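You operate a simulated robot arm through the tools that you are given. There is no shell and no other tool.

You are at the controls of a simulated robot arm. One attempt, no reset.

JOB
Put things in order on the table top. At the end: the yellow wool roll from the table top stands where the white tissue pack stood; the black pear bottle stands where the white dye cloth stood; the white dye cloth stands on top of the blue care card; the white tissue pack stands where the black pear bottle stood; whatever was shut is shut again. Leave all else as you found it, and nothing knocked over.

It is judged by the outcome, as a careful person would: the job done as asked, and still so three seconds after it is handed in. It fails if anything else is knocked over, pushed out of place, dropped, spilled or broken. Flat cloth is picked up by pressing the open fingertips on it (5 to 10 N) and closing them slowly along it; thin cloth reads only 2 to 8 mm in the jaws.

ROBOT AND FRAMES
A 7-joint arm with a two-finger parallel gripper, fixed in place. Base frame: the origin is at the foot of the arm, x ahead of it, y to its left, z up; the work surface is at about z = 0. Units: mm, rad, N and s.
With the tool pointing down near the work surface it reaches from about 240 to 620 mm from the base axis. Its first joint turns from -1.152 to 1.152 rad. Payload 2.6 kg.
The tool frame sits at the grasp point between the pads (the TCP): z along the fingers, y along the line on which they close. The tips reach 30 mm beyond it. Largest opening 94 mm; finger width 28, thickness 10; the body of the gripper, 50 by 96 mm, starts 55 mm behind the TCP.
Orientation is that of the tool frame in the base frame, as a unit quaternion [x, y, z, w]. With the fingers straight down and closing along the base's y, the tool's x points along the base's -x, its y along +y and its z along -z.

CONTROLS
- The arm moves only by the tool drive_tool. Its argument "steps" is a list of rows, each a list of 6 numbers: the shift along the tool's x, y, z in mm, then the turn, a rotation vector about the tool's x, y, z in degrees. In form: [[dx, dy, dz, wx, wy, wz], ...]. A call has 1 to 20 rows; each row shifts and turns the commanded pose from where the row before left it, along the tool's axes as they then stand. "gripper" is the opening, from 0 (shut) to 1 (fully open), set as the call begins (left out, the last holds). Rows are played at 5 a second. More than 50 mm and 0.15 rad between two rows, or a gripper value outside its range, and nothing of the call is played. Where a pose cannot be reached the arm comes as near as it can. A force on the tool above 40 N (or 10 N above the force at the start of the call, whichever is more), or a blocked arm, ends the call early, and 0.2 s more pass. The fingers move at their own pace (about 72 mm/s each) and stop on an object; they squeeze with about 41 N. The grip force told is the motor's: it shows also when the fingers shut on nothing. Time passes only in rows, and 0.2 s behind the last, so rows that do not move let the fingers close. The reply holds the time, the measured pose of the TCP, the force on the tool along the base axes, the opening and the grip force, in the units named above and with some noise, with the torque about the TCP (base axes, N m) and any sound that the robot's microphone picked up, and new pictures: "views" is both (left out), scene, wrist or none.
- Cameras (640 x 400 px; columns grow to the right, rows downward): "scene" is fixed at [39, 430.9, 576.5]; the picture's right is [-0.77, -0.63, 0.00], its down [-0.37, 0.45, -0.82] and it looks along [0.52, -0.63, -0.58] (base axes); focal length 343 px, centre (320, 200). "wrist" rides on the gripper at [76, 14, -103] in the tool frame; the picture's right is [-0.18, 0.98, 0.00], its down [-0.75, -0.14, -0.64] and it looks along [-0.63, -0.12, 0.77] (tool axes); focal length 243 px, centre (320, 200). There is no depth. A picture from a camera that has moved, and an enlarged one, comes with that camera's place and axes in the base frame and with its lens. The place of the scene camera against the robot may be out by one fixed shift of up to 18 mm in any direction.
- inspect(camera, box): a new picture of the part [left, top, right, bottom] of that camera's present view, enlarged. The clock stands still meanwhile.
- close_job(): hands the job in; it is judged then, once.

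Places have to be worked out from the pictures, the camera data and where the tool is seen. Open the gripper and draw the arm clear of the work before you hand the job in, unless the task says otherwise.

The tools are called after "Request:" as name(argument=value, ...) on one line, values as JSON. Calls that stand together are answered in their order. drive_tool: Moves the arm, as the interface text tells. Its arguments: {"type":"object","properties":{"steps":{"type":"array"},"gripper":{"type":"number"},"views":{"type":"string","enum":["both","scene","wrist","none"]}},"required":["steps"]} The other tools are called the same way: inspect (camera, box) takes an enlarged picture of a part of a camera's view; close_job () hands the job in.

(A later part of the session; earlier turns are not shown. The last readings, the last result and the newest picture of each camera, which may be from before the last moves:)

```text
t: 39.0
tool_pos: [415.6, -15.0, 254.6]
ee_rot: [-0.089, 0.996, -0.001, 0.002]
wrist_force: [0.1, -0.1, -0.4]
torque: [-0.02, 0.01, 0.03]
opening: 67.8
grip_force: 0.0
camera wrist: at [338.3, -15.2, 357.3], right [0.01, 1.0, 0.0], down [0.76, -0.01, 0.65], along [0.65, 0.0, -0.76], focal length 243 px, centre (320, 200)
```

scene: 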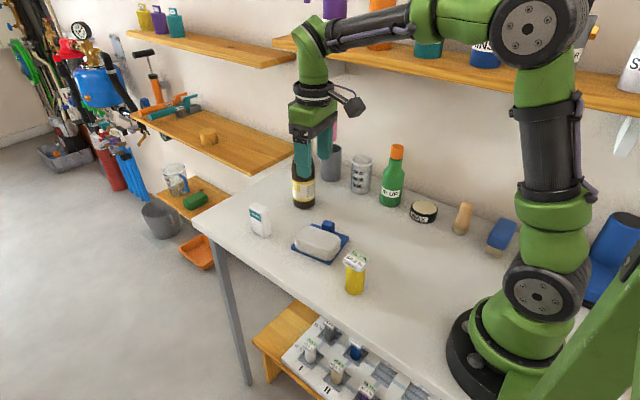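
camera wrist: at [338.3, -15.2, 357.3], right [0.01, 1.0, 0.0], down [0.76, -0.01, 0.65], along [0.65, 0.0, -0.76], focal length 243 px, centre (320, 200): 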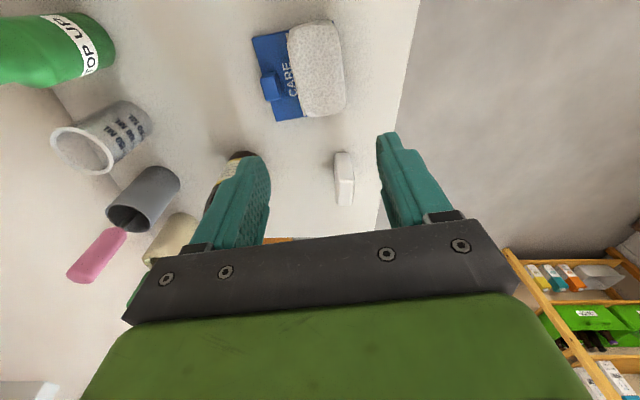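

Request:
inspect(camera="wrist", box=[230, 0, 390, 130])

Request:
inspect(camera="scene", box=[270, 200, 370, 290])

```text
3.08 times, centred on (310, 65) of wrist
camera zoom: at [338.3, -15.2, 357.3], right [0.01, 1.0, 0.0], down [0.76, -0.01, 0.65], along [0.65, 0.0, -0.76], focal length 746 px, centre (351, 615)
```

zoom: 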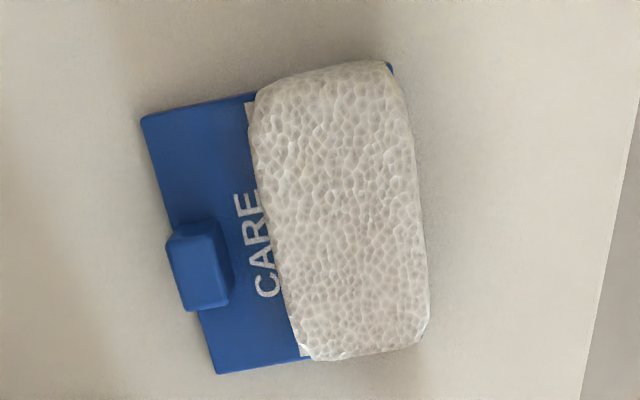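

```text
4.44 times, centred on (320, 245) of scene
camera zoom: at [39.0, 430.9, 576.5], right [-0.77, -0.63, 0.0], down [-0.37, 0.45, -0.82], along [0.52, -0.63, -0.58], focal length 1522 px, centre (320, 0)
```

zoom: 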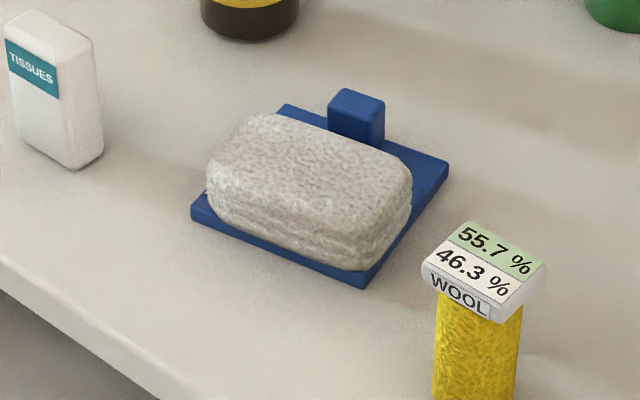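

The cloth sits flat on the card beside the knob, and the card has not moved. Next is the bottle: I'll rise, turn the tool back square, take out the small tilt, and come up short of the bottle to measure it.

Request:
drive_tool(steps=[[0, 0, -22, 0, 0.14, 5.1], [0, 0, -22, 0, 0.14, 5.1], [-17, -24.6, 0, 0, 0, 0], [-17, -24.6, 0, 0, 0, 0], [-17, -24.6, 0, 0, 0, 0], [-17, -24.6, 0, 0, 0, 0], [-17, -24.6, 0, 0, 0, 0], [0, 0, 0, 0, 0, 0], [0, 0, 0, 0, 0, 0]], gripper=1, views="both")

```text
t: 41.0
tool_pos: [497.1, -142.9, 300.1]
ee_rot: [0.001, 1.0, 0.0, -0.001]
wrist_force: [0.3, 0.4, -0.1]
torque: [0.03, -0.01, 0.0]
opening: 93.8
grip_force: 0.1
camera wrist: at [422.1, -127.3, 403.2], right [0.18, 0.98, 0.0], down [0.75, -0.14, 0.64], along [0.63, -0.12, -0.77], focal length 243 px, centre (320, 200)
```

scene: 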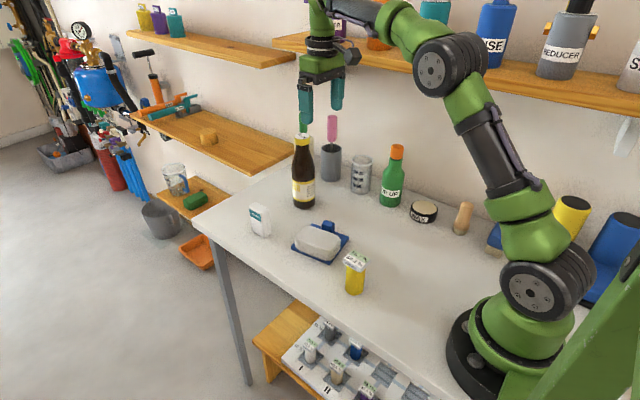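
wrist: 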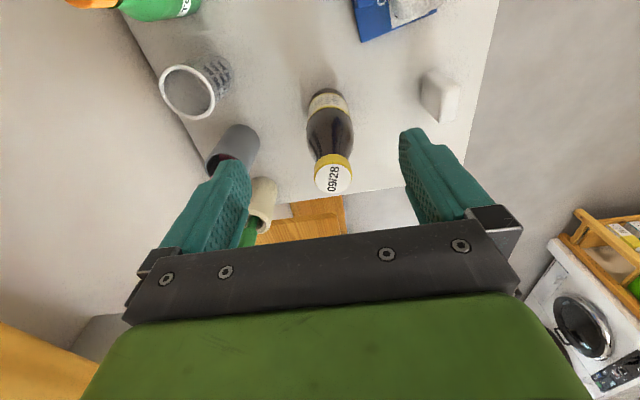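

The bottle is clear between the fingers. I'll enlarge it to get the exact axis and cap height.

Request:
inspect(camera="wrist", box=[280, 80, 376, 200])

Request:
inspect(camera="scene", box=[270, 70, 350, 220])

Request:
inspect(camera="wrist", box=[400, 50, 480, 130])

```text
3.33 times, centred on (328, 140) of wrist
camera zoom: at [422.1, -127.3, 403.2], right [0.18, 0.98, 0.0], down [0.75, -0.14, 0.64], along [0.63, -0.12, -0.77], focal length 809 px, centre (293, 400)
```

zoom: 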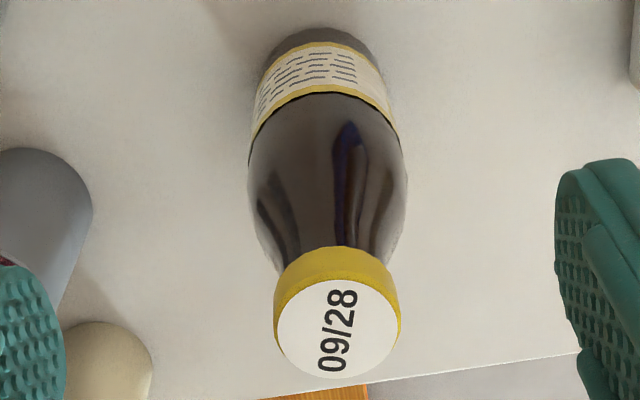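

```text
2.67 times, centred on (310, 145) of scene
camera zoom: at [39.0, 430.9, 576.5], right [-0.77, -0.63, 0.0], down [-0.37, 0.45, -0.82], along [0.52, -0.63, -0.58], focal length 914 px, centre (347, 347)
```

zoom: 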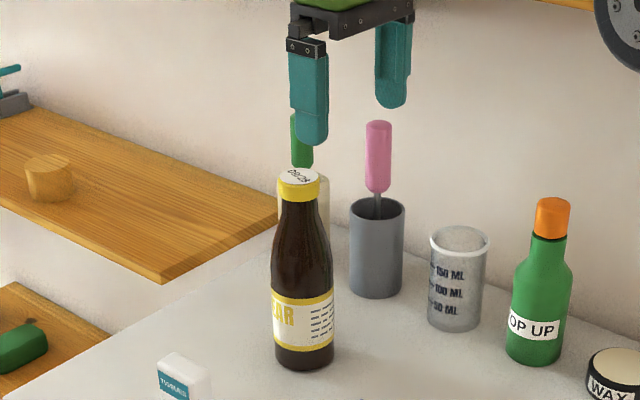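

```text
5.00 times, centred on (440, 90) of wrist
camera zoom: at [422.1, -127.3, 403.2], right [0.18, 0.98, 0.0], down [0.75, -0.14, 0.64], along [0.63, -0.12, -0.77], focal length 1213 px, centre (-280, 750)
```

zoom: 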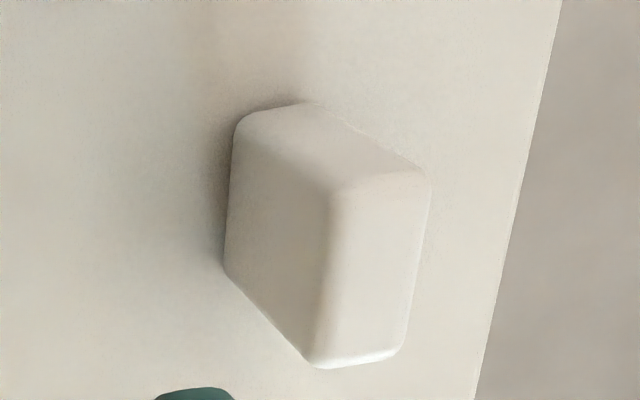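

Cap and base agree on the bottle axis at about (560, -139), top at about 205 mm. I'll move directly above it and check position before going down.

Request:
drive_tool(steps=[[-15, 0.8, 0, 0, 0, 0], [-20, 0.8, 0, 0, 0, 0], [-17, 0.8, 0, 0, 0, 0], [-10, 0.6, 0, 0, 0, 0], [0, 0, 0, 0, 0, 0], [0, 0, 0, 0, 0, 0]], views="both")

```text
t: 42.4
tool_pos: [543.2, -129.5, 292.1]
ee_rot: [0.001, 1.0, 0.0, 0.0]
wrist_force: [-1.3, 0.0, 1.0]
torque: [0.02, 0.0, 0.01]
opening: 94.0
grip_force: 0.2
out of reach, approached as far as the arm can: row 3, 4
camera wrist: at [466.7, -115.1, 395.3], right [0.18, 0.98, 0.0], down [0.75, -0.14, 0.64], along [0.63, -0.12, -0.77], focal length 243 px, centre (320, 200)
```

scene: 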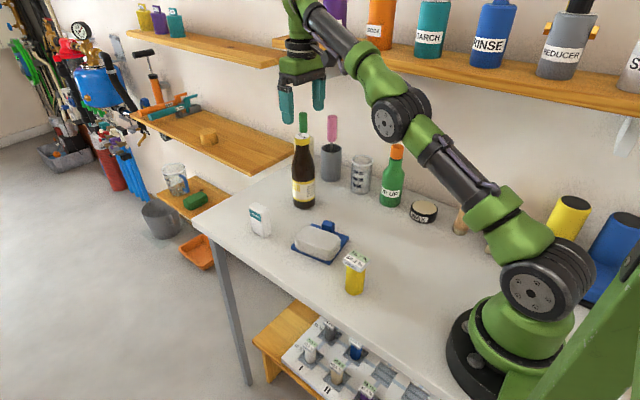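
wrist: 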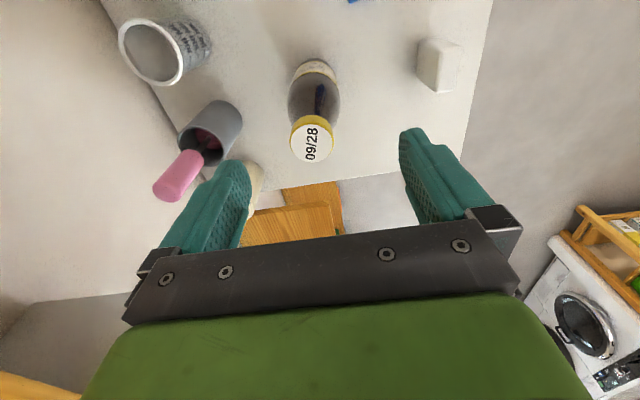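

At this height the arm can't reach that far: it stopped at (543, -130, 292). I'll back off and go down to cap height short of the bottle. Then I can slide in level, with the open fingers passing on either side of the cap.

Request:
drive_tool(steps=[[20, 0, 0, 0, 0, 0], [20, 0, 0, 0, 0, 0], [20, 0, 0, 0, 0, 0], [0, 0, 0, 0, 0, 0], [0, 0, 0, 0, 0, 0]], views="none")

```text
t: 43.6
tool_pos: [527.6, -138.9, 310.4]
ee_rot: [0.0, 1.0, -0.001, -0.001]
wrist_force: [0.1, 0.3, 0.6]
torque: [0.03, -0.01, -0.01]
opening: 93.9
grip_force: 0.1
out of reach, approached as far as the arm can: row 1, 2, 3
```

The reading looks unsettled near the arm's full stretch. I'll wait a moment and read again before moving.

Request:
drive_tool(steps=[[0, 0, 0, 0, 0, 0], [0, 0, 0, 0, 0, 0], [0, 0, 0, 0, 0, 0]], views="scene")

```text
t: 44.4
tool_pos: [528.8, -137.7, 309.8]
ee_rot: [0.0, 1.0, 0.001, -0.001]
wrist_force: [0.0, -0.2, 0.5]
torque: [0.02, -0.01, 0.03]
opening: 94.2
grip_force: 0.1
```

scene: 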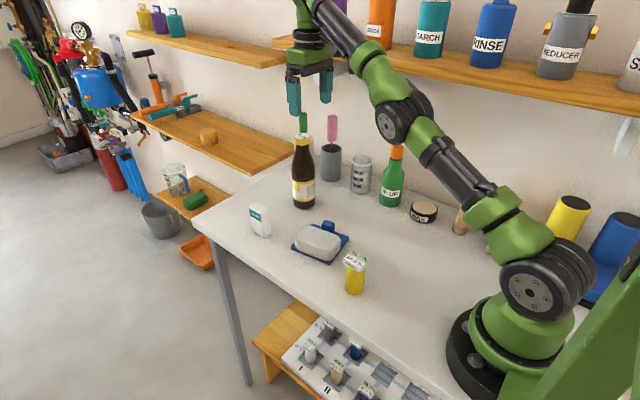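

The arm is holding at the edge of its reach. I'll draw back and down to free it from full stretch and see where the commanded pose ends up.

Request:
drive_tool(steps=[[15, 0, 10, 0, 0, 0], [15, 0, 10, 0, 0, 0], [15, 0, 10, 0, 0, 0], [0, 0, 0, 0, 0, 0], [0, 0, 0, 0, 0, 0]], views="wrist")

```text
t: 45.6
tool_pos: [528.5, -142.9, 308.3]
ee_rot: [0.0, 1.0, 0.001, -0.001]
wrist_force: [0.5, -0.2, 0.5]
torque: [0.04, -0.01, -0.02]
opening: 94.0
grip_force: 0.0
out of reach, approached as far as the arm can: row 1, 2, 3
camera wrist: at [452.6, -128.6, 412.0], right [0.18, 0.98, 0.0], down [0.75, -0.14, 0.64], along [0.63, -0.12, -0.77], focal length 243 px, centre (320, 200)
```

wrist: 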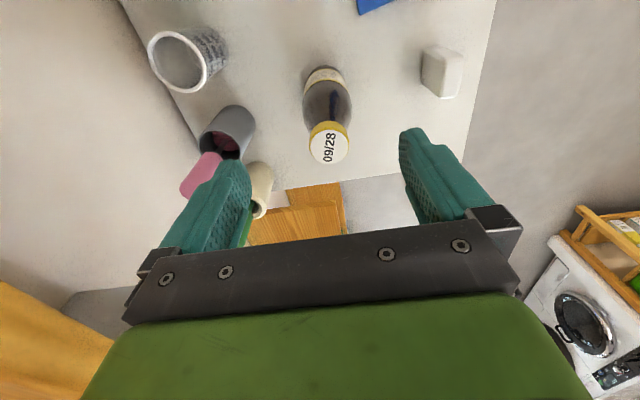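

The arm is straight at the elbow, so inward moves cannot bend it. Moving straight down should bend it the natural way, and the open fingers stay clear on both sides of the bottle. I'll go down in small rows and check.

Request:
drive_tool(steps=[[0, 0, 12, 0, 0, 0], [0, 0, 12, 0, 0, 0], [0, 0, 0, 0, 0, 0]], views="none")

```text
t: 46.4
tool_pos: [538.0, -145.1, 290.0]
ee_rot: [0.0, 1.0, 0.001, -0.001]
wrist_force: [-0.2, -0.1, 0.7]
torque: [0.01, 0.0, 0.01]
opening: 93.9
grip_force: 0.0
out of reach, approached as far as the arm can: row 1, 2
```

It slid down and outward to (538, -145, 290). I'll keep going down in small steps, since lower heights allow more reach, and see whether it comes free.

Request:
drive_tool(steps=[[2, 0, 10, 0, 0, 0], [2, 0, 10, 0, 0, 0], [2, 0, 10, 0, 0, 0], [0, 0, 0, 0, 0, 0]], views="scene")

```text
t: 47.4
tool_pos: [547.5, -148.6, 267.7]
ee_rot: [0.0, 1.0, 0.001, -0.002]
wrist_force: [-0.4, 0.0, -0.2]
torque: [-0.02, 0.03, 0.01]
opening: 94.0
grip_force: 0.1
out of reach, approached as far as the arm can: row 1, 2, 3
```

scene: 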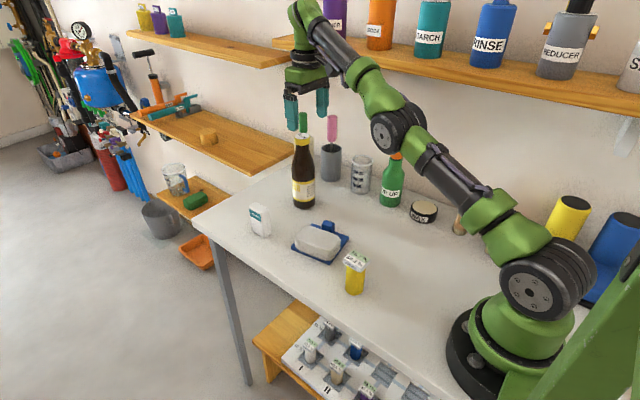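

It is still sliding along the edge of the reach. I'll command a larger pull straight back toward the shoulder to bend the elbow; the space there is clear.

Request:
drive_tool(steps=[[39.9, 10.8, 17.9, 0, 0, 0], [39.9, 10.8, 17.9, 0, 0, 0], [0, 0, 0, 0, 0, 0]], views="none")

```text
t: 48.2
tool_pos: [546.3, -148.9, 268.7]
ee_rot: [0.0, 1.0, 0.0, -0.001]
wrist_force: [0.2, -0.4, -0.3]
torque: [-0.01, 0.04, -0.02]
opening: 93.8
grip_force: 0.1
out of reach, approached as far as the arm can: row 1, 2
```

No movement at all, so the elbow has probably locked just past straight, where pulling inward only holds it there. I'll stretch outward while moving down, which should carry the elbow back through straight. The open fingers still pass clear on either side of the cap.

Request:
drive_tool(steps=[[-21.8, -2.6, 12.3, 0, 0, 0], [-21.8, -2.6, 12.3, 0, 0, 0], [0, 0, 0, 0, 0, 0]], views="both")

```text
t: 49.0
tool_pos: [553.6, -144.2, 262.1]
ee_rot: [0.0, 1.0, -0.001, 0.001]
wrist_force: [-0.4, -0.4, 0.0]
torque: [0.0, -0.01, -0.03]
opening: 93.9
grip_force: 0.1
out of reach, approached as far as the arm can: row 1, 2
camera wrist: at [477.5, -129.6, 365.1], right [0.18, 0.98, 0.0], down [0.75, -0.14, 0.64], along [0.63, -0.12, -0.77], focal length 243 px, centre (320, 200)
```

scene: 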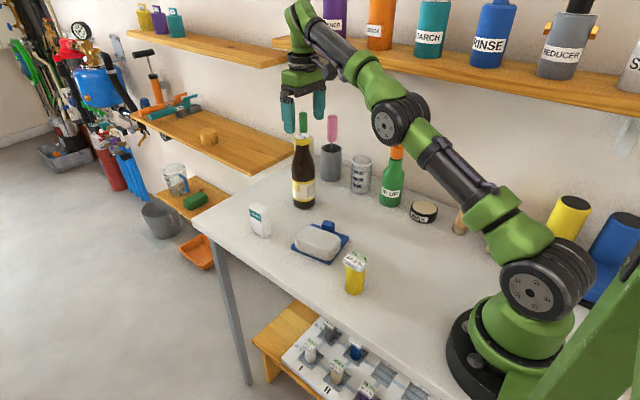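
wrist: 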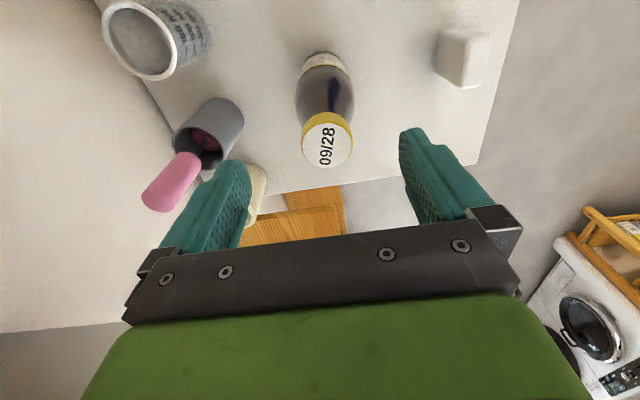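

It is now stretched fully out at (554, -144, 262). I'll test whether a small inward and downward move works from here.

Request:
drive_tool(steps=[[0, 0, 8, 0, 0, 0], [0, 0, 8, 0, 0, 0], [0, 0, 8, 0, 0, 0], [0, 0, 0, 0, 0, 0]], views="none")

```text
t: 50.0
tool_pos: [553.6, -143.9, 237.1]
ee_rot: [0.001, 1.0, 0.0, 0.001]
wrist_force: [0.5, 0.0, -0.4]
torque: [0.0, 0.05, -0.03]
opening: 93.8
grip_force: 0.0
```

That freed it: it went straight down to z = 237 with no reach warning. Now I'll centre on the bottle axis at (560, -139) and lower around the cap to z ≈ 197.

Request:
drive_tool(steps=[[-2, 1.7, 6, 0, 0, 0], [-2, 1.7, 6, 0, 0, 0], [-2, 1.7, 6, 0, 0, 0], [0, 0, 8, 0, 0, 0], [0, 0, 8, 0, 0, 0], [0, 0, 5, 0, 0, 0], [0, 0, 0, 0, 0, 0]], views="both")

```text
t: 51.6
tool_pos: [558.4, -138.5, 199.6]
ee_rot: [0.0, 1.0, 0.001, 0.0]
wrist_force: [0.2, -0.6, -0.2]
torque: [0.01, -0.03, -0.02]
opening: 93.7
grip_force: 0.1
camera wrist: at [483.2, -124.3, 302.5], right [0.18, 0.98, 0.0], down [0.75, -0.14, 0.64], along [0.63, -0.12, -0.77], focal length 243 px, centre (320, 200)
```

scene: 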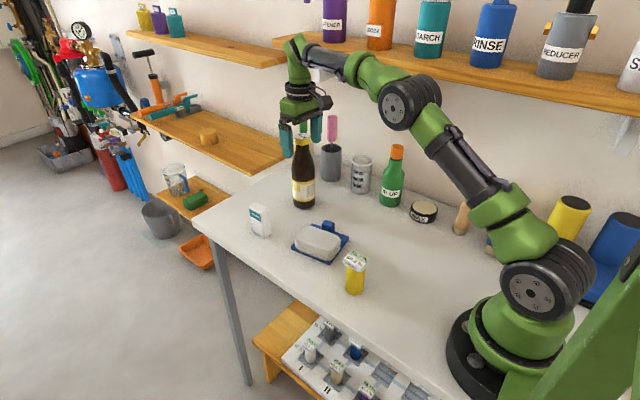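
wrist: 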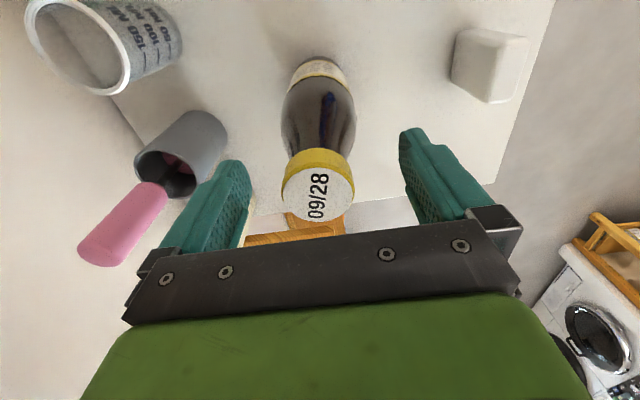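

The cap is centred between the fingers. I'll lower 3 mm more and close on it.

Request:
drive_tool(steps=[[-1, 0, 3, 0, 0, 0], [0, 0, 0, 0, 0, 0]], views="none")

Request:
drive_tool(steps=[[0, 0, 0, 0, 0, 0], [0, 0, 0, 0, 0, 0], [0, 0, 0, 0, 0, 0], [0, 0, 0, 0, 0, 0], [0, 0, 0, 0, 0, 0]], gripper=0.2, views="both")

```text
t: 52.2
tool_pos: [561.3, -138.5, 197.4]
ee_rot: [0.0, 1.0, 0.0, -0.001]
wrist_force: [-0.2, 0.5, 1.1]
torque: [0.01, 0.02, -0.01]
opening: 94.2
grip_force: 0.1
```

```text
t: 53.4
tool_pos: [560.2, -139.3, 196.7]
ee_rot: [0.001, 1.0, -0.001, 0.0]
wrist_force: [0.1, -1.5, 0.2]
torque: [-0.05, -0.02, -0.04]
opening: 37.6
grip_force: 41.1
camera wrist: at [484.7, -124.4, 299.5], right [0.18, 0.98, 0.0], down [0.75, -0.14, 0.64], along [0.63, -0.12, -0.77], focal length 243 px, centre (320, 200)
```

scene: 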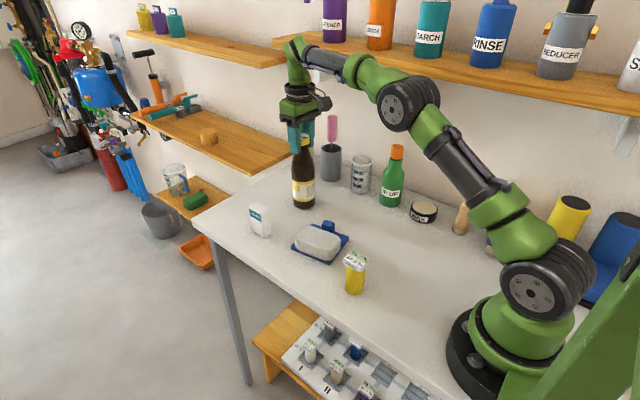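
wrist: 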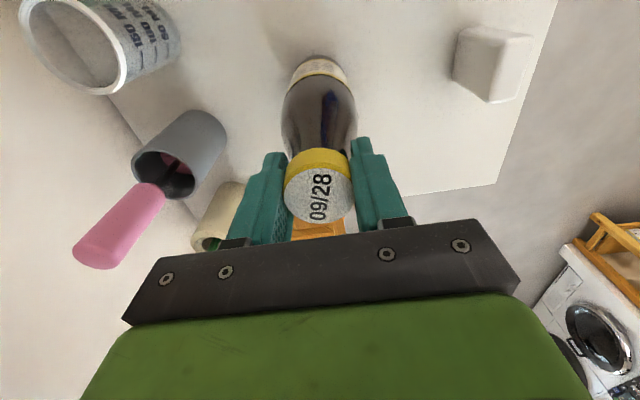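

Gripped at 37.6 mm and 41 N with the TCP at z ≈ 197. I'll lift slowly by 10 mm and check that it comes up with the gripper.

Request:
drive_tool(steps=[[0, 0, -1, 0, 0, 0], [0, 0, -1, 0, 0, 0], [0, 0, -1, 0, 0, 0], [0, 0, -1, 0, 0, 0], [0, 0, -2, 0, 0, 0], [0, 0, -2, 0, 0, 0], [0, 0, -2, 0, 0, 0], [0, 0, 0, 0, 0, 0], [0, 0, 0, 0, 0, 0]], views="both")

```text
t: 55.4
tool_pos: [561.0, -139.3, 206.2]
ee_rot: [0.0, 1.0, -0.001, -0.001]
wrist_force: [-0.5, -0.5, -5.2]
torque: [-0.02, -0.01, -0.02]
opening: 37.8
grip_force: 41.5
camera wrist: at [484.8, -124.2, 308.9], right [0.18, 0.98, 0.0], down [0.75, -0.14, 0.64], along [0.63, -0.12, -0.77], focal length 243 px, centre (320, 200)
```

scene: 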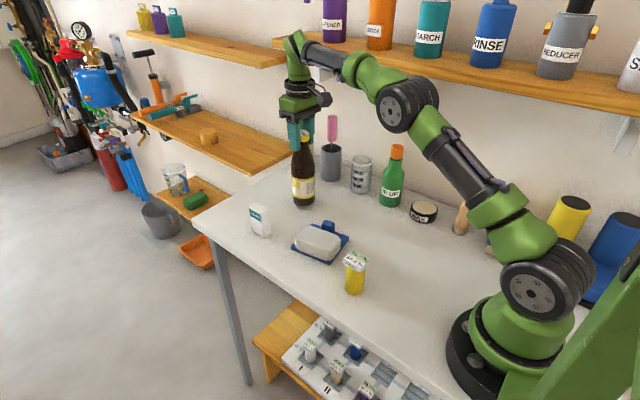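
wrist: 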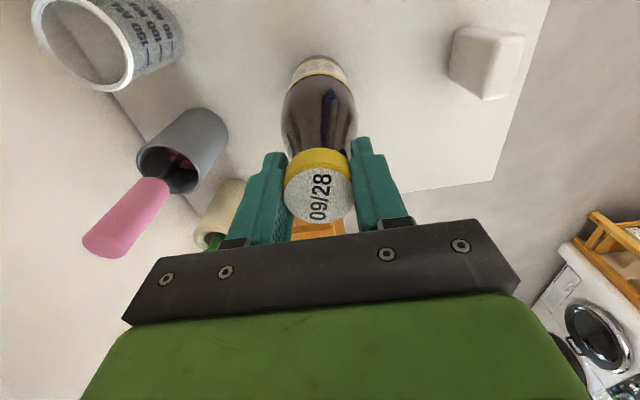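

The bottle is up and weighs about 5 N, steady. I'll bring it inward and up with a gentle ramp.

Request:
drive_tool(steps=[[2, 0, -1, 0, 0, 0], [4, 0, -2, 0, 0, 0], [6, 0, -3, 0, 0, 0], [8, 0, -4, 0, 0, 0], [8, 0, -4, 0, 0, 0], [8, 0, -4, 0, 0, 0], [8, 0, -4, 0, 0, 0], [8, 0, -4, 0, 0, 0], [6, 0, -4, 0, 0, 0], [4, 0, -4, 0, 0, 0], [2, 0, -4, 0, 0, 0], [0, 0, -4, 0, 0, 0], [0, 0, -4, 0, 0, 0], [0, 0, -3, 0, 0, 0], [0, 0, -1, 0, 0, 0], [0, 0, 0, 0, 0, 0]], views="scene")

```text
t: 58.8
tool_pos: [497.4, -139.6, 255.5]
ee_rot: [0.0, 1.0, 0.0, 0.0]
wrist_force: [0.2, 0.2, -5.2]
torque: [0.0, 0.0, 0.04]
opening: 37.8
grip_force: 40.7
```

scene: 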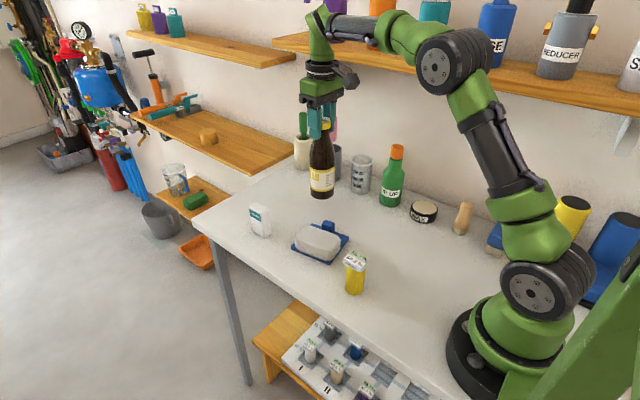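

Bottle hangs straight with its base about 58 mm up, clear of the card and cloth. I'll carry it back over the cloth's old place at (262.5, -121).

Request:
drive_tool(steps=[[3.45, 0.27, 0, 0, 0, 0], [6.9, 0.54, 0, 0, 0, 0], [10.4, 0.82, 0, 0, 0, 0], [13.8, 1.09, 0, 0, 0, 0], [13.8, 1.09, 0, 0, 0, 0], [13.8, 1.09, 0, 0, 0, 0], [13.8, 1.09, 0, 0, 0, 0], [13.8, 1.09, 0, 0, 0, 0], [13.8, 1.09, 0, 0, 0, 0], [13.8, 1.09, 0, 0, 0, 0], [13.8, 1.09, 0, 0, 0, 0], [13.8, 1.09, 0, 0, 0, 0], [13.8, 1.09, 0, 0, 0, 0], [13.8, 1.09, 0, 0, 0, 0], [13.8, 1.09, 0, 0, 0, 0], [13.8, 1.09, 0, 0, 0, 0], [13.8, 1.09, 0, 0, 0, 0], [10.4, 0.82, 0, 0, 0, 0], [6.9, 0.54, 0, 0, 0, 0], [3.45, 0.27, 0, 0, 0, 0]], views="both")

```text
t: 63.0
tool_pos: [261.1, -120.2, 257.4]
ee_rot: [0.0, 1.0, 0.001, 0.0]
wrist_force: [-0.6, -0.3, -5.7]
torque: [0.0, 0.0, 0.02]
opening: 37.8
grip_force: 41.1
camera wrist: at [185.5, -105.3, 359.9], right [0.18, 0.98, 0.0], down [0.75, -0.14, 0.64], along [0.63, -0.12, -0.77], focal length 243 px, centre (320, 200)
```

scene: 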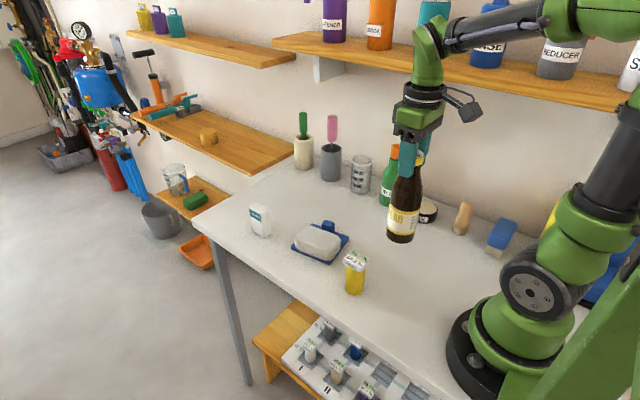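
wrist: 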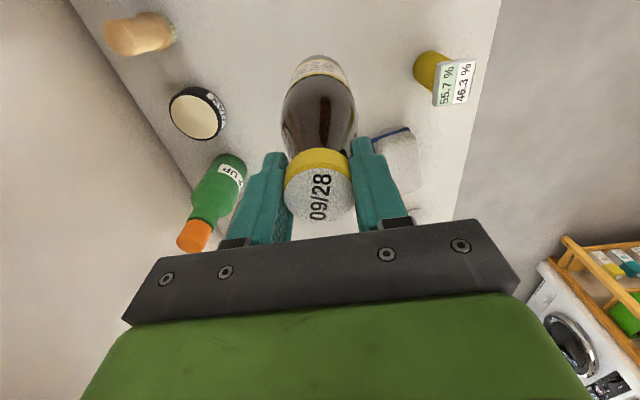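

Over the spot. I'll lower slowly to about 3 mm above the table.

Request:
drive_tool(steps=[[-0.5, -0.5, 2, 0, 0, 0], [-0.5, -0.5, 4, 0, 0, 0], [0, 0, 5, 0, 0, 0], [0, 0, 5, 0, 0, 0], [0, 0, 5, 0, 0, 0], [0, 0, 5, 0, 0, 0], [0, 0, 5, 0, 0, 0], [0, 0, 5, 0, 0, 0], [0, 0, 5, 0, 0, 0], [0, 0, 5, 0, 0, 0], [0, 0, 4, 0, 0, 0], [0, 0, 3, 0, 0, 0], [0, 0, 2, 0, 0, 0], [0, 0, 1, 0, 0, 0], [0, 0, 1, 0, 0, 0], [0, 0, 0, 0, 0, 0]], views="scene")

```text
t: 66.4
tool_pos: [262.2, -121.0, 199.7]
ee_rot: [-0.001, 1.0, 0.0, -0.001]
wrist_force: [0.1, -0.5, -5.4]
torque: [0.0, 0.0, 0.0]
opening: 37.8
grip_force: 40.8
```

scene: 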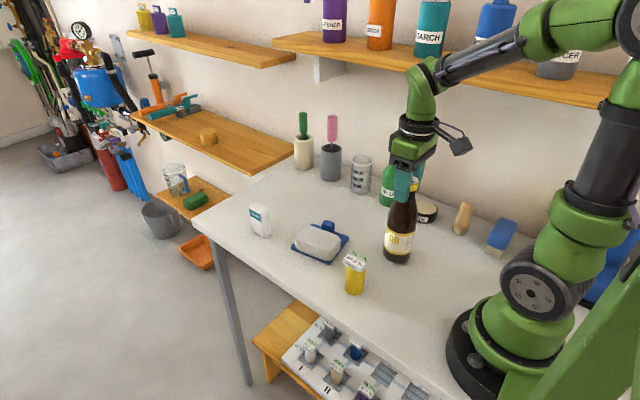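

Position (262, -121), still carrying the full weight. I'll go down 1 mm at a time until the table takes it.

Request:
drive_tool(steps=[[0, 0, 1, 0, 0, 0], [0, 0, 1, 0, 0, 0], [0, 0, 0, 0, 0, 0]], views="none")

Request:
drive_tool(steps=[[0, 0, 0.5, 0, 0, 0], [0, 0, 0, 0, 0, 0]], views="none")

```text
t: 67.2
tool_pos: [261.9, -121.4, 196.8]
ee_rot: [-0.001, 1.0, 0.0, -0.002]
wrist_force: [0.0, -0.3, -5.2]
torque: [-0.02, 0.0, 0.0]
opening: 37.9
grip_force: 41.2
```

```text
t: 67.8
tool_pos: [263.5, -121.2, 196.6]
ee_rot: [0.001, 1.0, -0.001, 0.0]
wrist_force: [-5.4, -1.0, 8.9]
torque: [0.21, 0.97, 0.1]
opening: 37.6
grip_force: 41.0
```

The table has taken the weight, so the bottle is down. I'll open the fingers fully while holding still.

Request:
drive_tool(steps=[[0, 0, -0.3, 0, 0, 0], [0, 0, 0, 0, 0, 0]], views="none")

Request:
drive_tool(steps=[[0, 0, 0, 0, 0, 0], [0, 0, 0, 0, 0, 0], [0, 0, 0, 0, 0, 0]], gripper=0.6, views="both")

```text
t: 68.4
tool_pos: [262.8, -121.6, 197.3]
ee_rot: [0.002, 1.0, 0.0, 0.0]
wrist_force: [-4.1, -1.0, 12.5]
torque: [0.24, 0.72, 0.06]
opening: 37.6
grip_force: 40.7
```

```text
t: 69.2
tool_pos: [262.6, -121.0, 195.5]
ee_rot: [0.0, 1.0, 0.0, 0.0]
wrist_force: [0.5, -0.1, 0.5]
torque: [0.01, 0.01, 0.01]
opening: 56.2
grip_force: 0.0
camera wrist: at [186.8, -107.1, 299.2], right [0.18, 0.98, 0.0], down [0.75, -0.14, 0.64], along [0.63, -0.12, -0.77], focal length 243 px, centre (320, 200)
```

scene: 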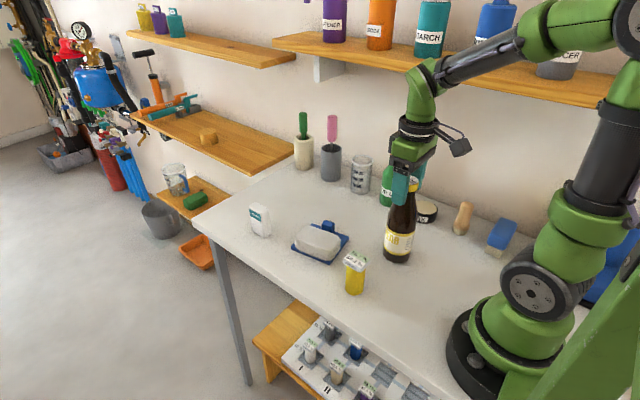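
wrist: 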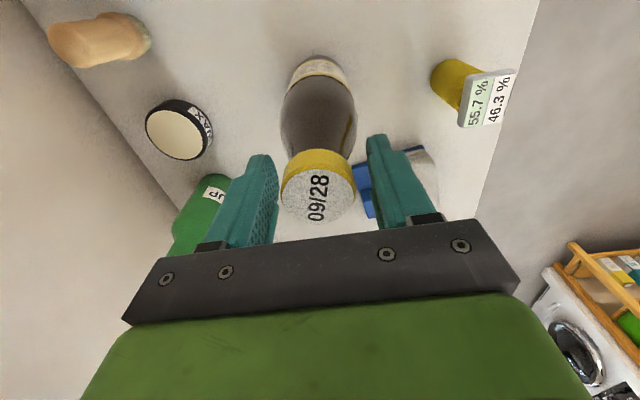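

The bottle stands on its own. I'll open fully, rise clear of the cap, and cross to above the tissue pack, staying low enough to keep the elbow bent.

Request:
drive_tool(steps=[[0, 0, -8, 0, 0, 0], [0, 0, -20, 0, 0, 0], [0, 0, -30, 0, 0, 0], [-15, 7.2, -2, 0, 0, 0], [-30, 14.4, 11, 0, 0, 0], [-30, 14.4, 12, 0, 0, 0], [-30, 14.4, 12, 0, 0, 0], [-30, 14.4, 12, 0, 0, 0], [-30, 14.4, 12, 0, 0, 0], [-30, 14.4, 12, 0, 0, 0], [-30, 14.4, 12, 0, 0, 0], [-30, 14.4, 12, 0, 0, 0], [-20, 9.6, 8, 0, 0, 0], [-10, 4.8, 4, 0, 0, 0], [0, 0, 0, 0, 0, 0]], gripper=1, views="both")

```text
t: 72.4
tool_pos: [545.7, 14.1, 149.9]
ee_rot: [0.0, 1.0, 0.0, 0.0]
wrist_force: [0.1, 0.9, -0.2]
torque: [-0.01, -0.01, -0.02]
opening: 93.9
grip_force: 0.0
camera wrist: at [471.5, 29.0, 253.3], right [0.18, 0.98, 0.0], down [0.75, -0.14, 0.64], along [0.63, -0.12, -0.77], focal length 243 px, centre (320, 200)
```

scene: 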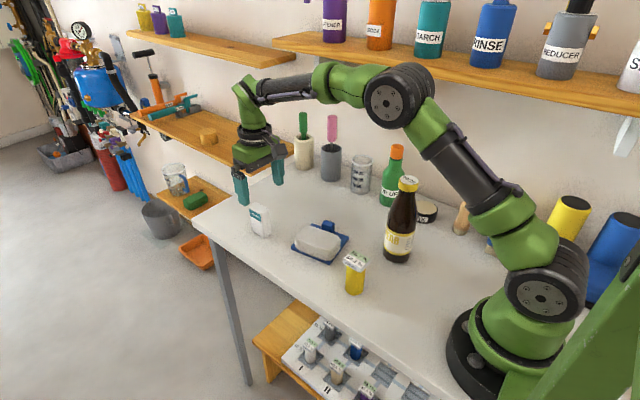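
wrist: 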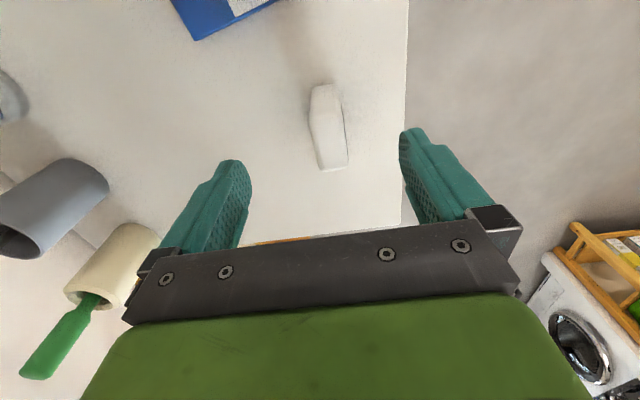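

The pack shows between the fingers. I'll enlarge it to refine its position, and check the bottle as well.

Request:
inspect(camera="wrist", box=[280, 70, 380, 180])

Request:
inspect(camera="scene", box=[340, 160, 460, 300])

```text
3.64 times, centred on (330, 125) of wrist
camera zoom: at [471.5, 29.0, 253.3], right [0.18, 0.98, 0.0], down [0.75, -0.14, 0.64], along [0.63, -0.12, -0.77], focal length 882 px, centre (284, 473)
```

zoom: 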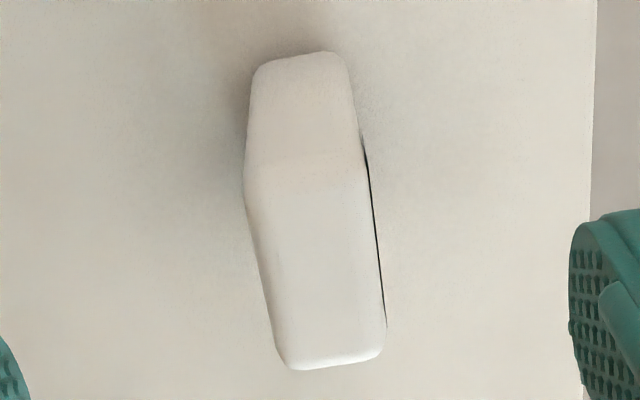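

```text
2.86 times, centred on (400, 230) of scene
camera zoom: at [39.0, 430.9, 576.5], right [-0.77, -0.63, 0.0], down [-0.37, 0.45, -0.82], along [0.52, -0.63, -0.58], focal length 979 px, centre (91, 114)
```

zoom: 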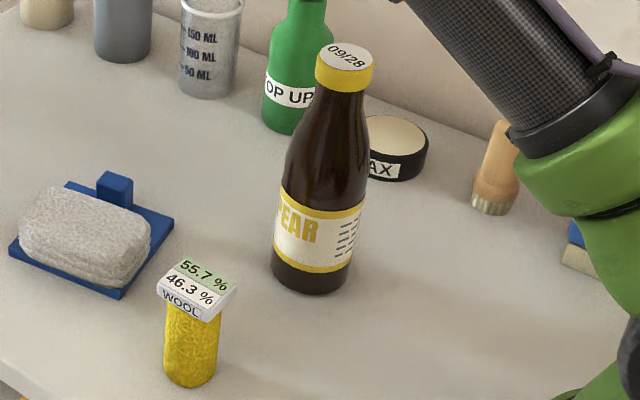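

The pack's centre averages about (563.5, 22), and it is square to the axes. I'll centre over it and lower so the fingers straddle it.

Request:
drive_tool(steps=[[-8.5, 3.75, 5, 0, 0, 0], [-8.5, 3.75, 10, 0, 0, 0], [0, 0, 20, 0, 0, 0], [0, 0, 20, 0, 0, 0], [0, 0, 20, 0, 0, 0], [0, 0, 15, 0, 0, 0], [0, 0, 10, 0, 0, 0], [0, 0, 5, 0, 0, 0], [0, 0, 0, 0, 0, 0]], views="both")

```text
t: 74.4
tool_pos: [563.4, 24.3, 44.0]
ee_rot: [0.001, 1.0, 0.001, -0.001]
wrist_force: [0.4, -0.2, -0.6]
torque: [0.01, 0.0, 0.0]
opening: 94.0
grip_force: 0.0
camera wrist: at [488.2, 38.7, 147.5], right [0.18, 0.98, 0.0], down [0.75, -0.14, 0.64], along [0.63, -0.12, -0.77], focal length 243 px, centre (320, 200)
```

scene: 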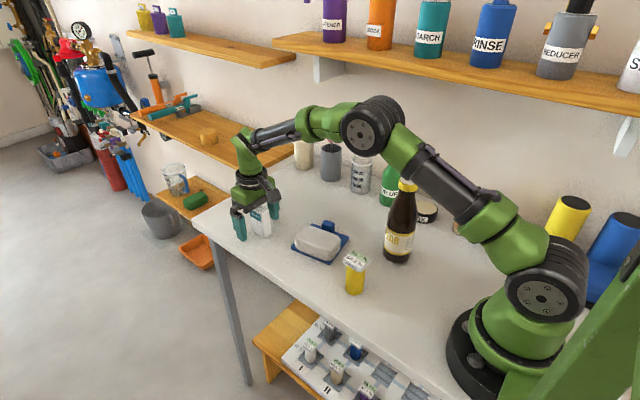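
wrist: 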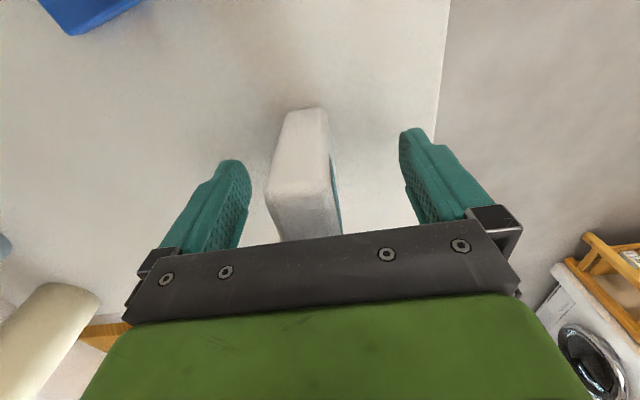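

The pack looks slightly nearer the left finger. I'll enlarge the view to correct the centring, so that closing does not push it.

Request:
inspect(camera="wrist", box=[230, 90, 410, 240])

```text
2.67 times, centred on (320, 165) of wrist
camera zoom: at [488.2, 38.7, 147.5], right [0.18, 0.98, 0.0], down [0.75, -0.14, 0.64], along [0.63, -0.12, -0.77], focal length 647 px, centre (320, 293)
```

zoom: 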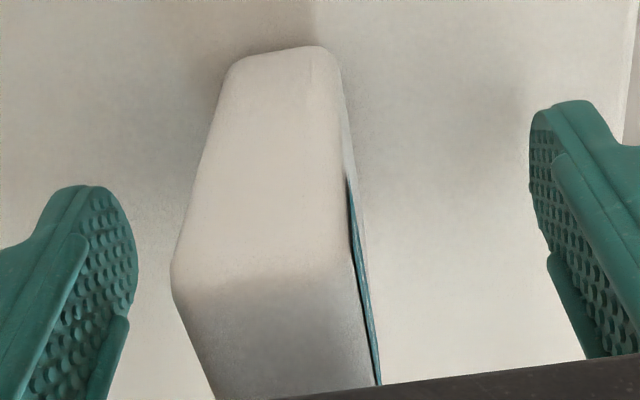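

The pack is about 4 mm to the -y side of the gripper centre. I'll shift over and close on it.

Request:
drive_tool(steps=[[0, -2, 0, 0, 0, 0], [0, -2, 0, 0, 0, 0], [0, 0, 0, 0, 0, 0]], views="none")

Request:
drive_tool(steps=[[0, 0, 0, 0, 0, 0], [0, 0, 0, 0, 0, 0], [0, 0, 0, 0, 0, 0], [0, 0, 0, 0, 0, 0], [0, 0, 0, 0, 0, 0]], gripper=0.15, views="both")

```text
t: 75.2
tool_pos: [563.9, 18.7, 44.7]
ee_rot: [0.0, 1.0, 0.0, 0.0]
wrist_force: [-0.6, -0.1, 0.3]
torque: [0.02, 0.0, -0.02]
opening: 94.0
grip_force: 0.1
```

```text
t: 76.4
tool_pos: [565.2, 20.2, 44.9]
ee_rot: [0.001, 1.0, 0.0, 0.0]
wrist_force: [0.1, 0.2, 0.6]
torque: [0.02, -0.01, -0.01]
opening: 29.3
grip_force: 41.1
camera wrist: at [488.5, 34.3, 147.8], right [0.18, 0.98, 0.0], down [0.75, -0.14, 0.64], along [0.63, -0.12, -0.77], focal length 243 px, centre (320, 200)
```

scene: 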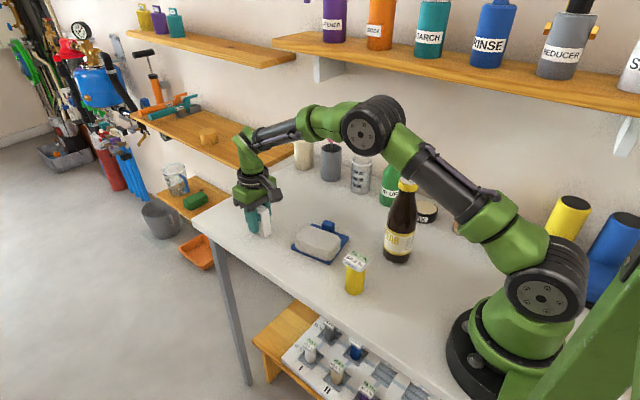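
wrist: 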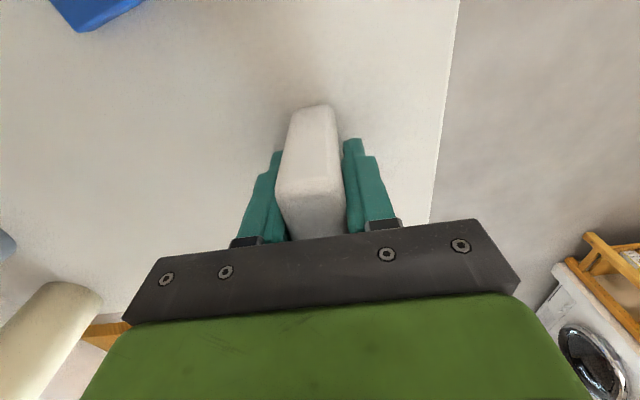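

Gripped at 29.3 mm with the TCP at (564.5, 20.3), so that is the pack's old place. I'll lift it slowly.

Request:
drive_tool(steps=[[0, 0, -1, 0, 0, 0], [0, 0, -1, 0, 0, 0], [0, 0, -1, 0, 0, 0], [0, 0, -1, 0, 0, 0], [0, 0, -2, 0, 0, 0], [0, 0, -2, 0, 0, 0], [0, 0, -2, 0, 0, 0], [0, 0, -3, 0, 0, 0], [0, 0, -3, 0, 0, 0], [0, 0, -3, 0, 0, 0], [0, 0, -3, 0, 0, 0], [0, 0, -3, 0, 0, 0], [0, 0, -3, 0, 0, 0], [0, 0, -2, 0, 0, 0], [0, 0, 0, 0, 0, 0]], views="both")

```text
t: 79.6
tool_pos: [563.7, 18.4, 75.1]
ee_rot: [-0.001, 1.0, 0.0, -0.001]
wrist_force: [0.4, 0.2, -0.4]
torque: [0.03, 0.0, -0.03]
opening: 29.3
grip_force: 40.8
camera wrist: at [488.3, 33.5, 177.4], right [0.18, 0.98, 0.0], down [0.75, -0.14, 0.64], along [0.63, -0.12, -0.77], focal length 243 px, centre (320, 200)
```

scene: 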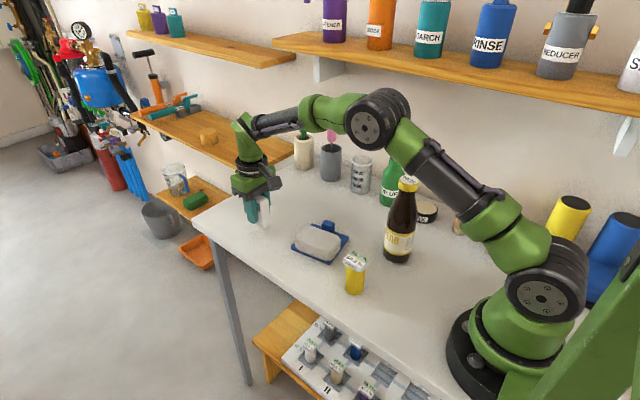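
wrist: 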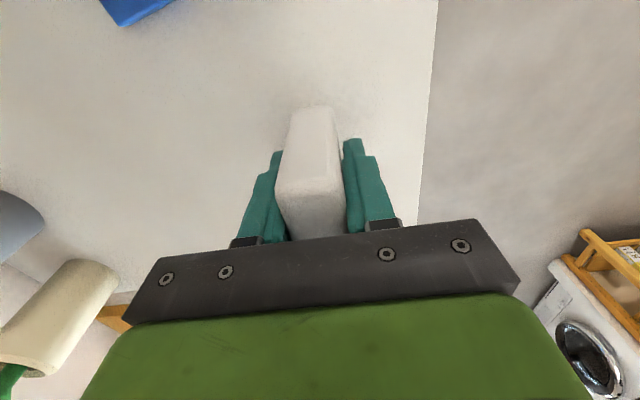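

The pack is up 30 mm and steady. Now I'll carry it along -y to the bottle's old place at (560.5, -139).

Request:
drive_tool(steps=[[0.07, -3, 0, 0, 0, 0], [0.13, -6, 0, 0, 0, 0], [0.22, -10.06, 0, 0, 0, 0], [0.22, -10.06, 0, 0, 0, 0], [0.22, -10.06, 0, 0, 0, 0], [0.22, -10.06, 0, 0, 0, 0], [0.22, -10.06, 0, 0, 0, 0], [0.22, -10.06, 0, 0, 0, 0], [0.22, -10.06, 0, 0, 0, 0], [0.22, -10.06, 0, 0, 0, 0], [0.22, -10.06, 0, 0, 0, 0], [0.22, -10.06, 0, 0, 0, 0], [0.22, -10.06, 0, 0, 0, 0], [0.22, -10.06, 0, 0, 0, 0], [0.22, -10.06, 0, 0, 0, 0], [0.22, -10.06, 0, 0, 0, 0], [0.13, -6, 0, 0, 0, 0], [0.07, -3, 0, 0, 0, 0], [0, 0, 0, 0, 0, 0]], views="both")

```text
t: 83.6
tool_pos: [562.0, -141.3, 73.5]
ee_rot: [-0.001, 1.0, 0.0, 0.0]
wrist_force: [0.3, -0.5, 0.2]
torque: [-0.02, 0.01, -0.02]
opening: 29.3
grip_force: 41.0
camera wrist: at [485.8, -126.8, 176.5], right [0.18, 0.98, 0.0], down [0.75, -0.14, 0.64], along [0.63, -0.12, -0.77], focal length 243 px, centre (320, 200)
```

scene: 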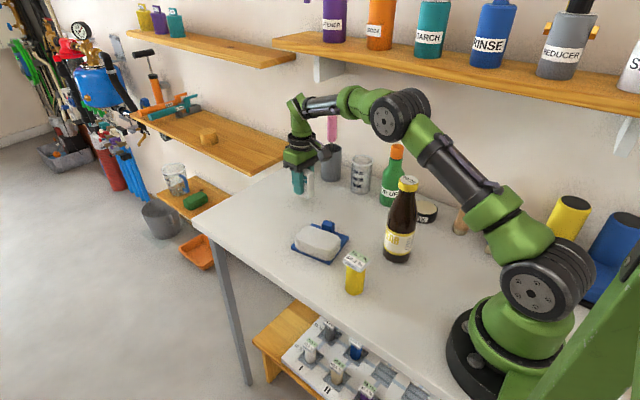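
wrist: 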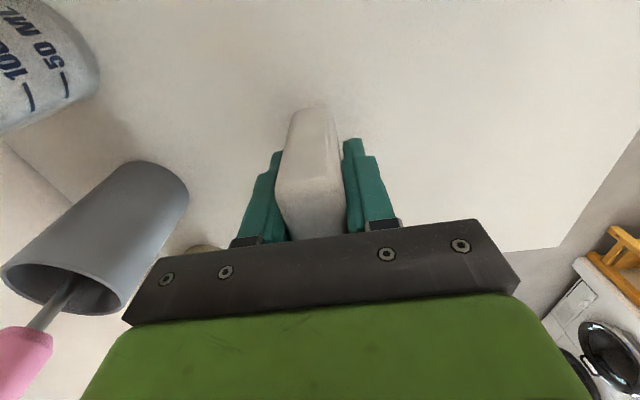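

At (562, -141) and holding. I'll nudge about 1.5 mm and lower to just above the table.

Request:
drive_tool(steps=[[0.5, 0.8, 2, 0, 0, 0], [0.5, 0.7, 4, 0, 0, 0], [0, 0, 5, 0, 0, 0], [0, 0, 5, 0, 0, 0], [0, 0, 4, 0, 0, 0], [0, 0, 4, 0, 0, 0], [0, 0, 2, 0, 0, 0], [0, 0, 1, 0, 0, 0], [0, 0, 0, 0, 0, 0]], views="none")

Request:
drive_tool(steps=[[0, 0, 1, 0, 0, 0], [0, 0, 1, 0, 0, 0], [0, 0, 0, 0, 0, 0]], views="none")

```text
t: 85.6
tool_pos: [561.5, -138.0, 47.9]
ee_rot: [0.0, 1.0, 0.0, 0.001]
wrist_force: [-0.4, 0.0, -0.5]
torque: [-0.01, -0.01, -0.01]
opening: 28.8
grip_force: 40.7
```

```text
t: 86.4
tool_pos: [559.8, -137.9, 43.8]
ee_rot: [0.001, 1.0, 0.0, -0.001]
wrist_force: [-0.6, 1.0, 1.1]
torque: [-0.01, -0.01, 0.02]
opening: 29.0
grip_force: 41.2
```

Very slight contact. I'll go 1 mm more to seat it.

Request:
drive_tool(steps=[[0, 0, 0.7, 0, 0, 0], [0, 0, 0, 0, 0, 0]], views="none")

```text
t: 87.0
tool_pos: [560.4, -139.2, 44.4]
ee_rot: [0.0, 1.0, 0.0, 0.0]
wrist_force: [-0.1, 0.2, 2.0]
torque: [-0.01, 0.04, 0.0]
opening: 29.2
grip_force: 40.9
```

The force reads 2 N, so it is nearly down. One more half millimetre to confirm.

Request:
drive_tool(steps=[[0, 0, 0.5, 0, 0, 0], [0, 0, 0, 0, 0, 0]], views="scene")

```text
t: 87.6
tool_pos: [559.4, -137.9, 43.6]
ee_rot: [0.001, 1.0, 0.0, 0.001]
wrist_force: [-1.2, 1.5, 7.0]
torque: [0.04, 0.13, -0.01]
opening: 29.1
grip_force: 40.7
```

scene: 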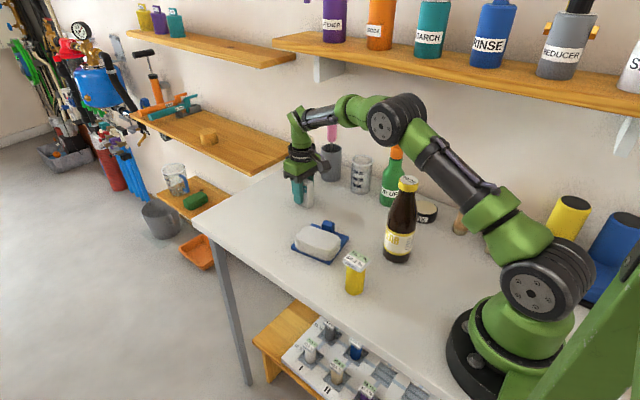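

The table is taking it at 7 N. I'll release gently, opening partway first, and look.

Request:
drive_tool(steps=[[0, 0, 0, 0, 0, 0], [0, 0, 0, 0, 0, 0], [0, 0, 0, 0, 0, 0]], gripper=0.5, views="both")

```text
t: 88.4
tool_pos: [560.5, -139.9, 44.2]
ee_rot: [0.0, 1.0, 0.0, 0.0]
wrist_force: [0.2, -0.2, 0.2]
torque: [0.04, 0.0, 0.0]
opening: 47.1
grip_force: 0.0
camera wrist: at [484.7, -124.4, 146.9], right [0.18, 0.98, 0.0], down [0.75, -0.14, 0.64], along [0.63, -0.12, -0.77], focal length 243 px, centre (320, 200)
```

scene: 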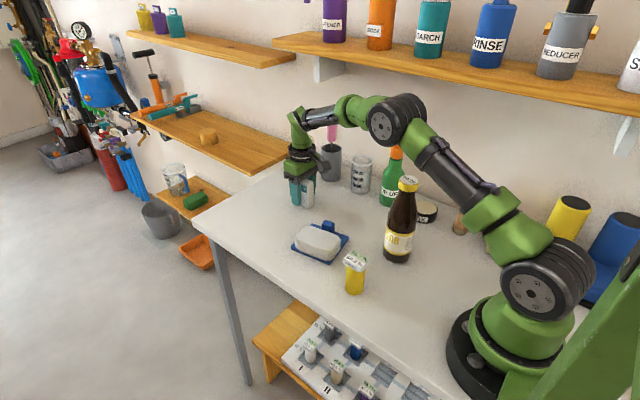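
wrist: 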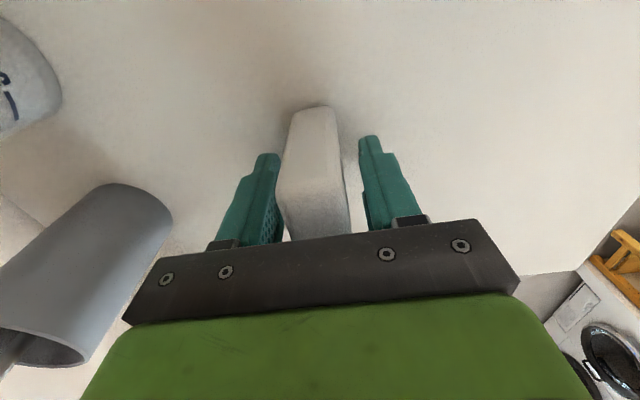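

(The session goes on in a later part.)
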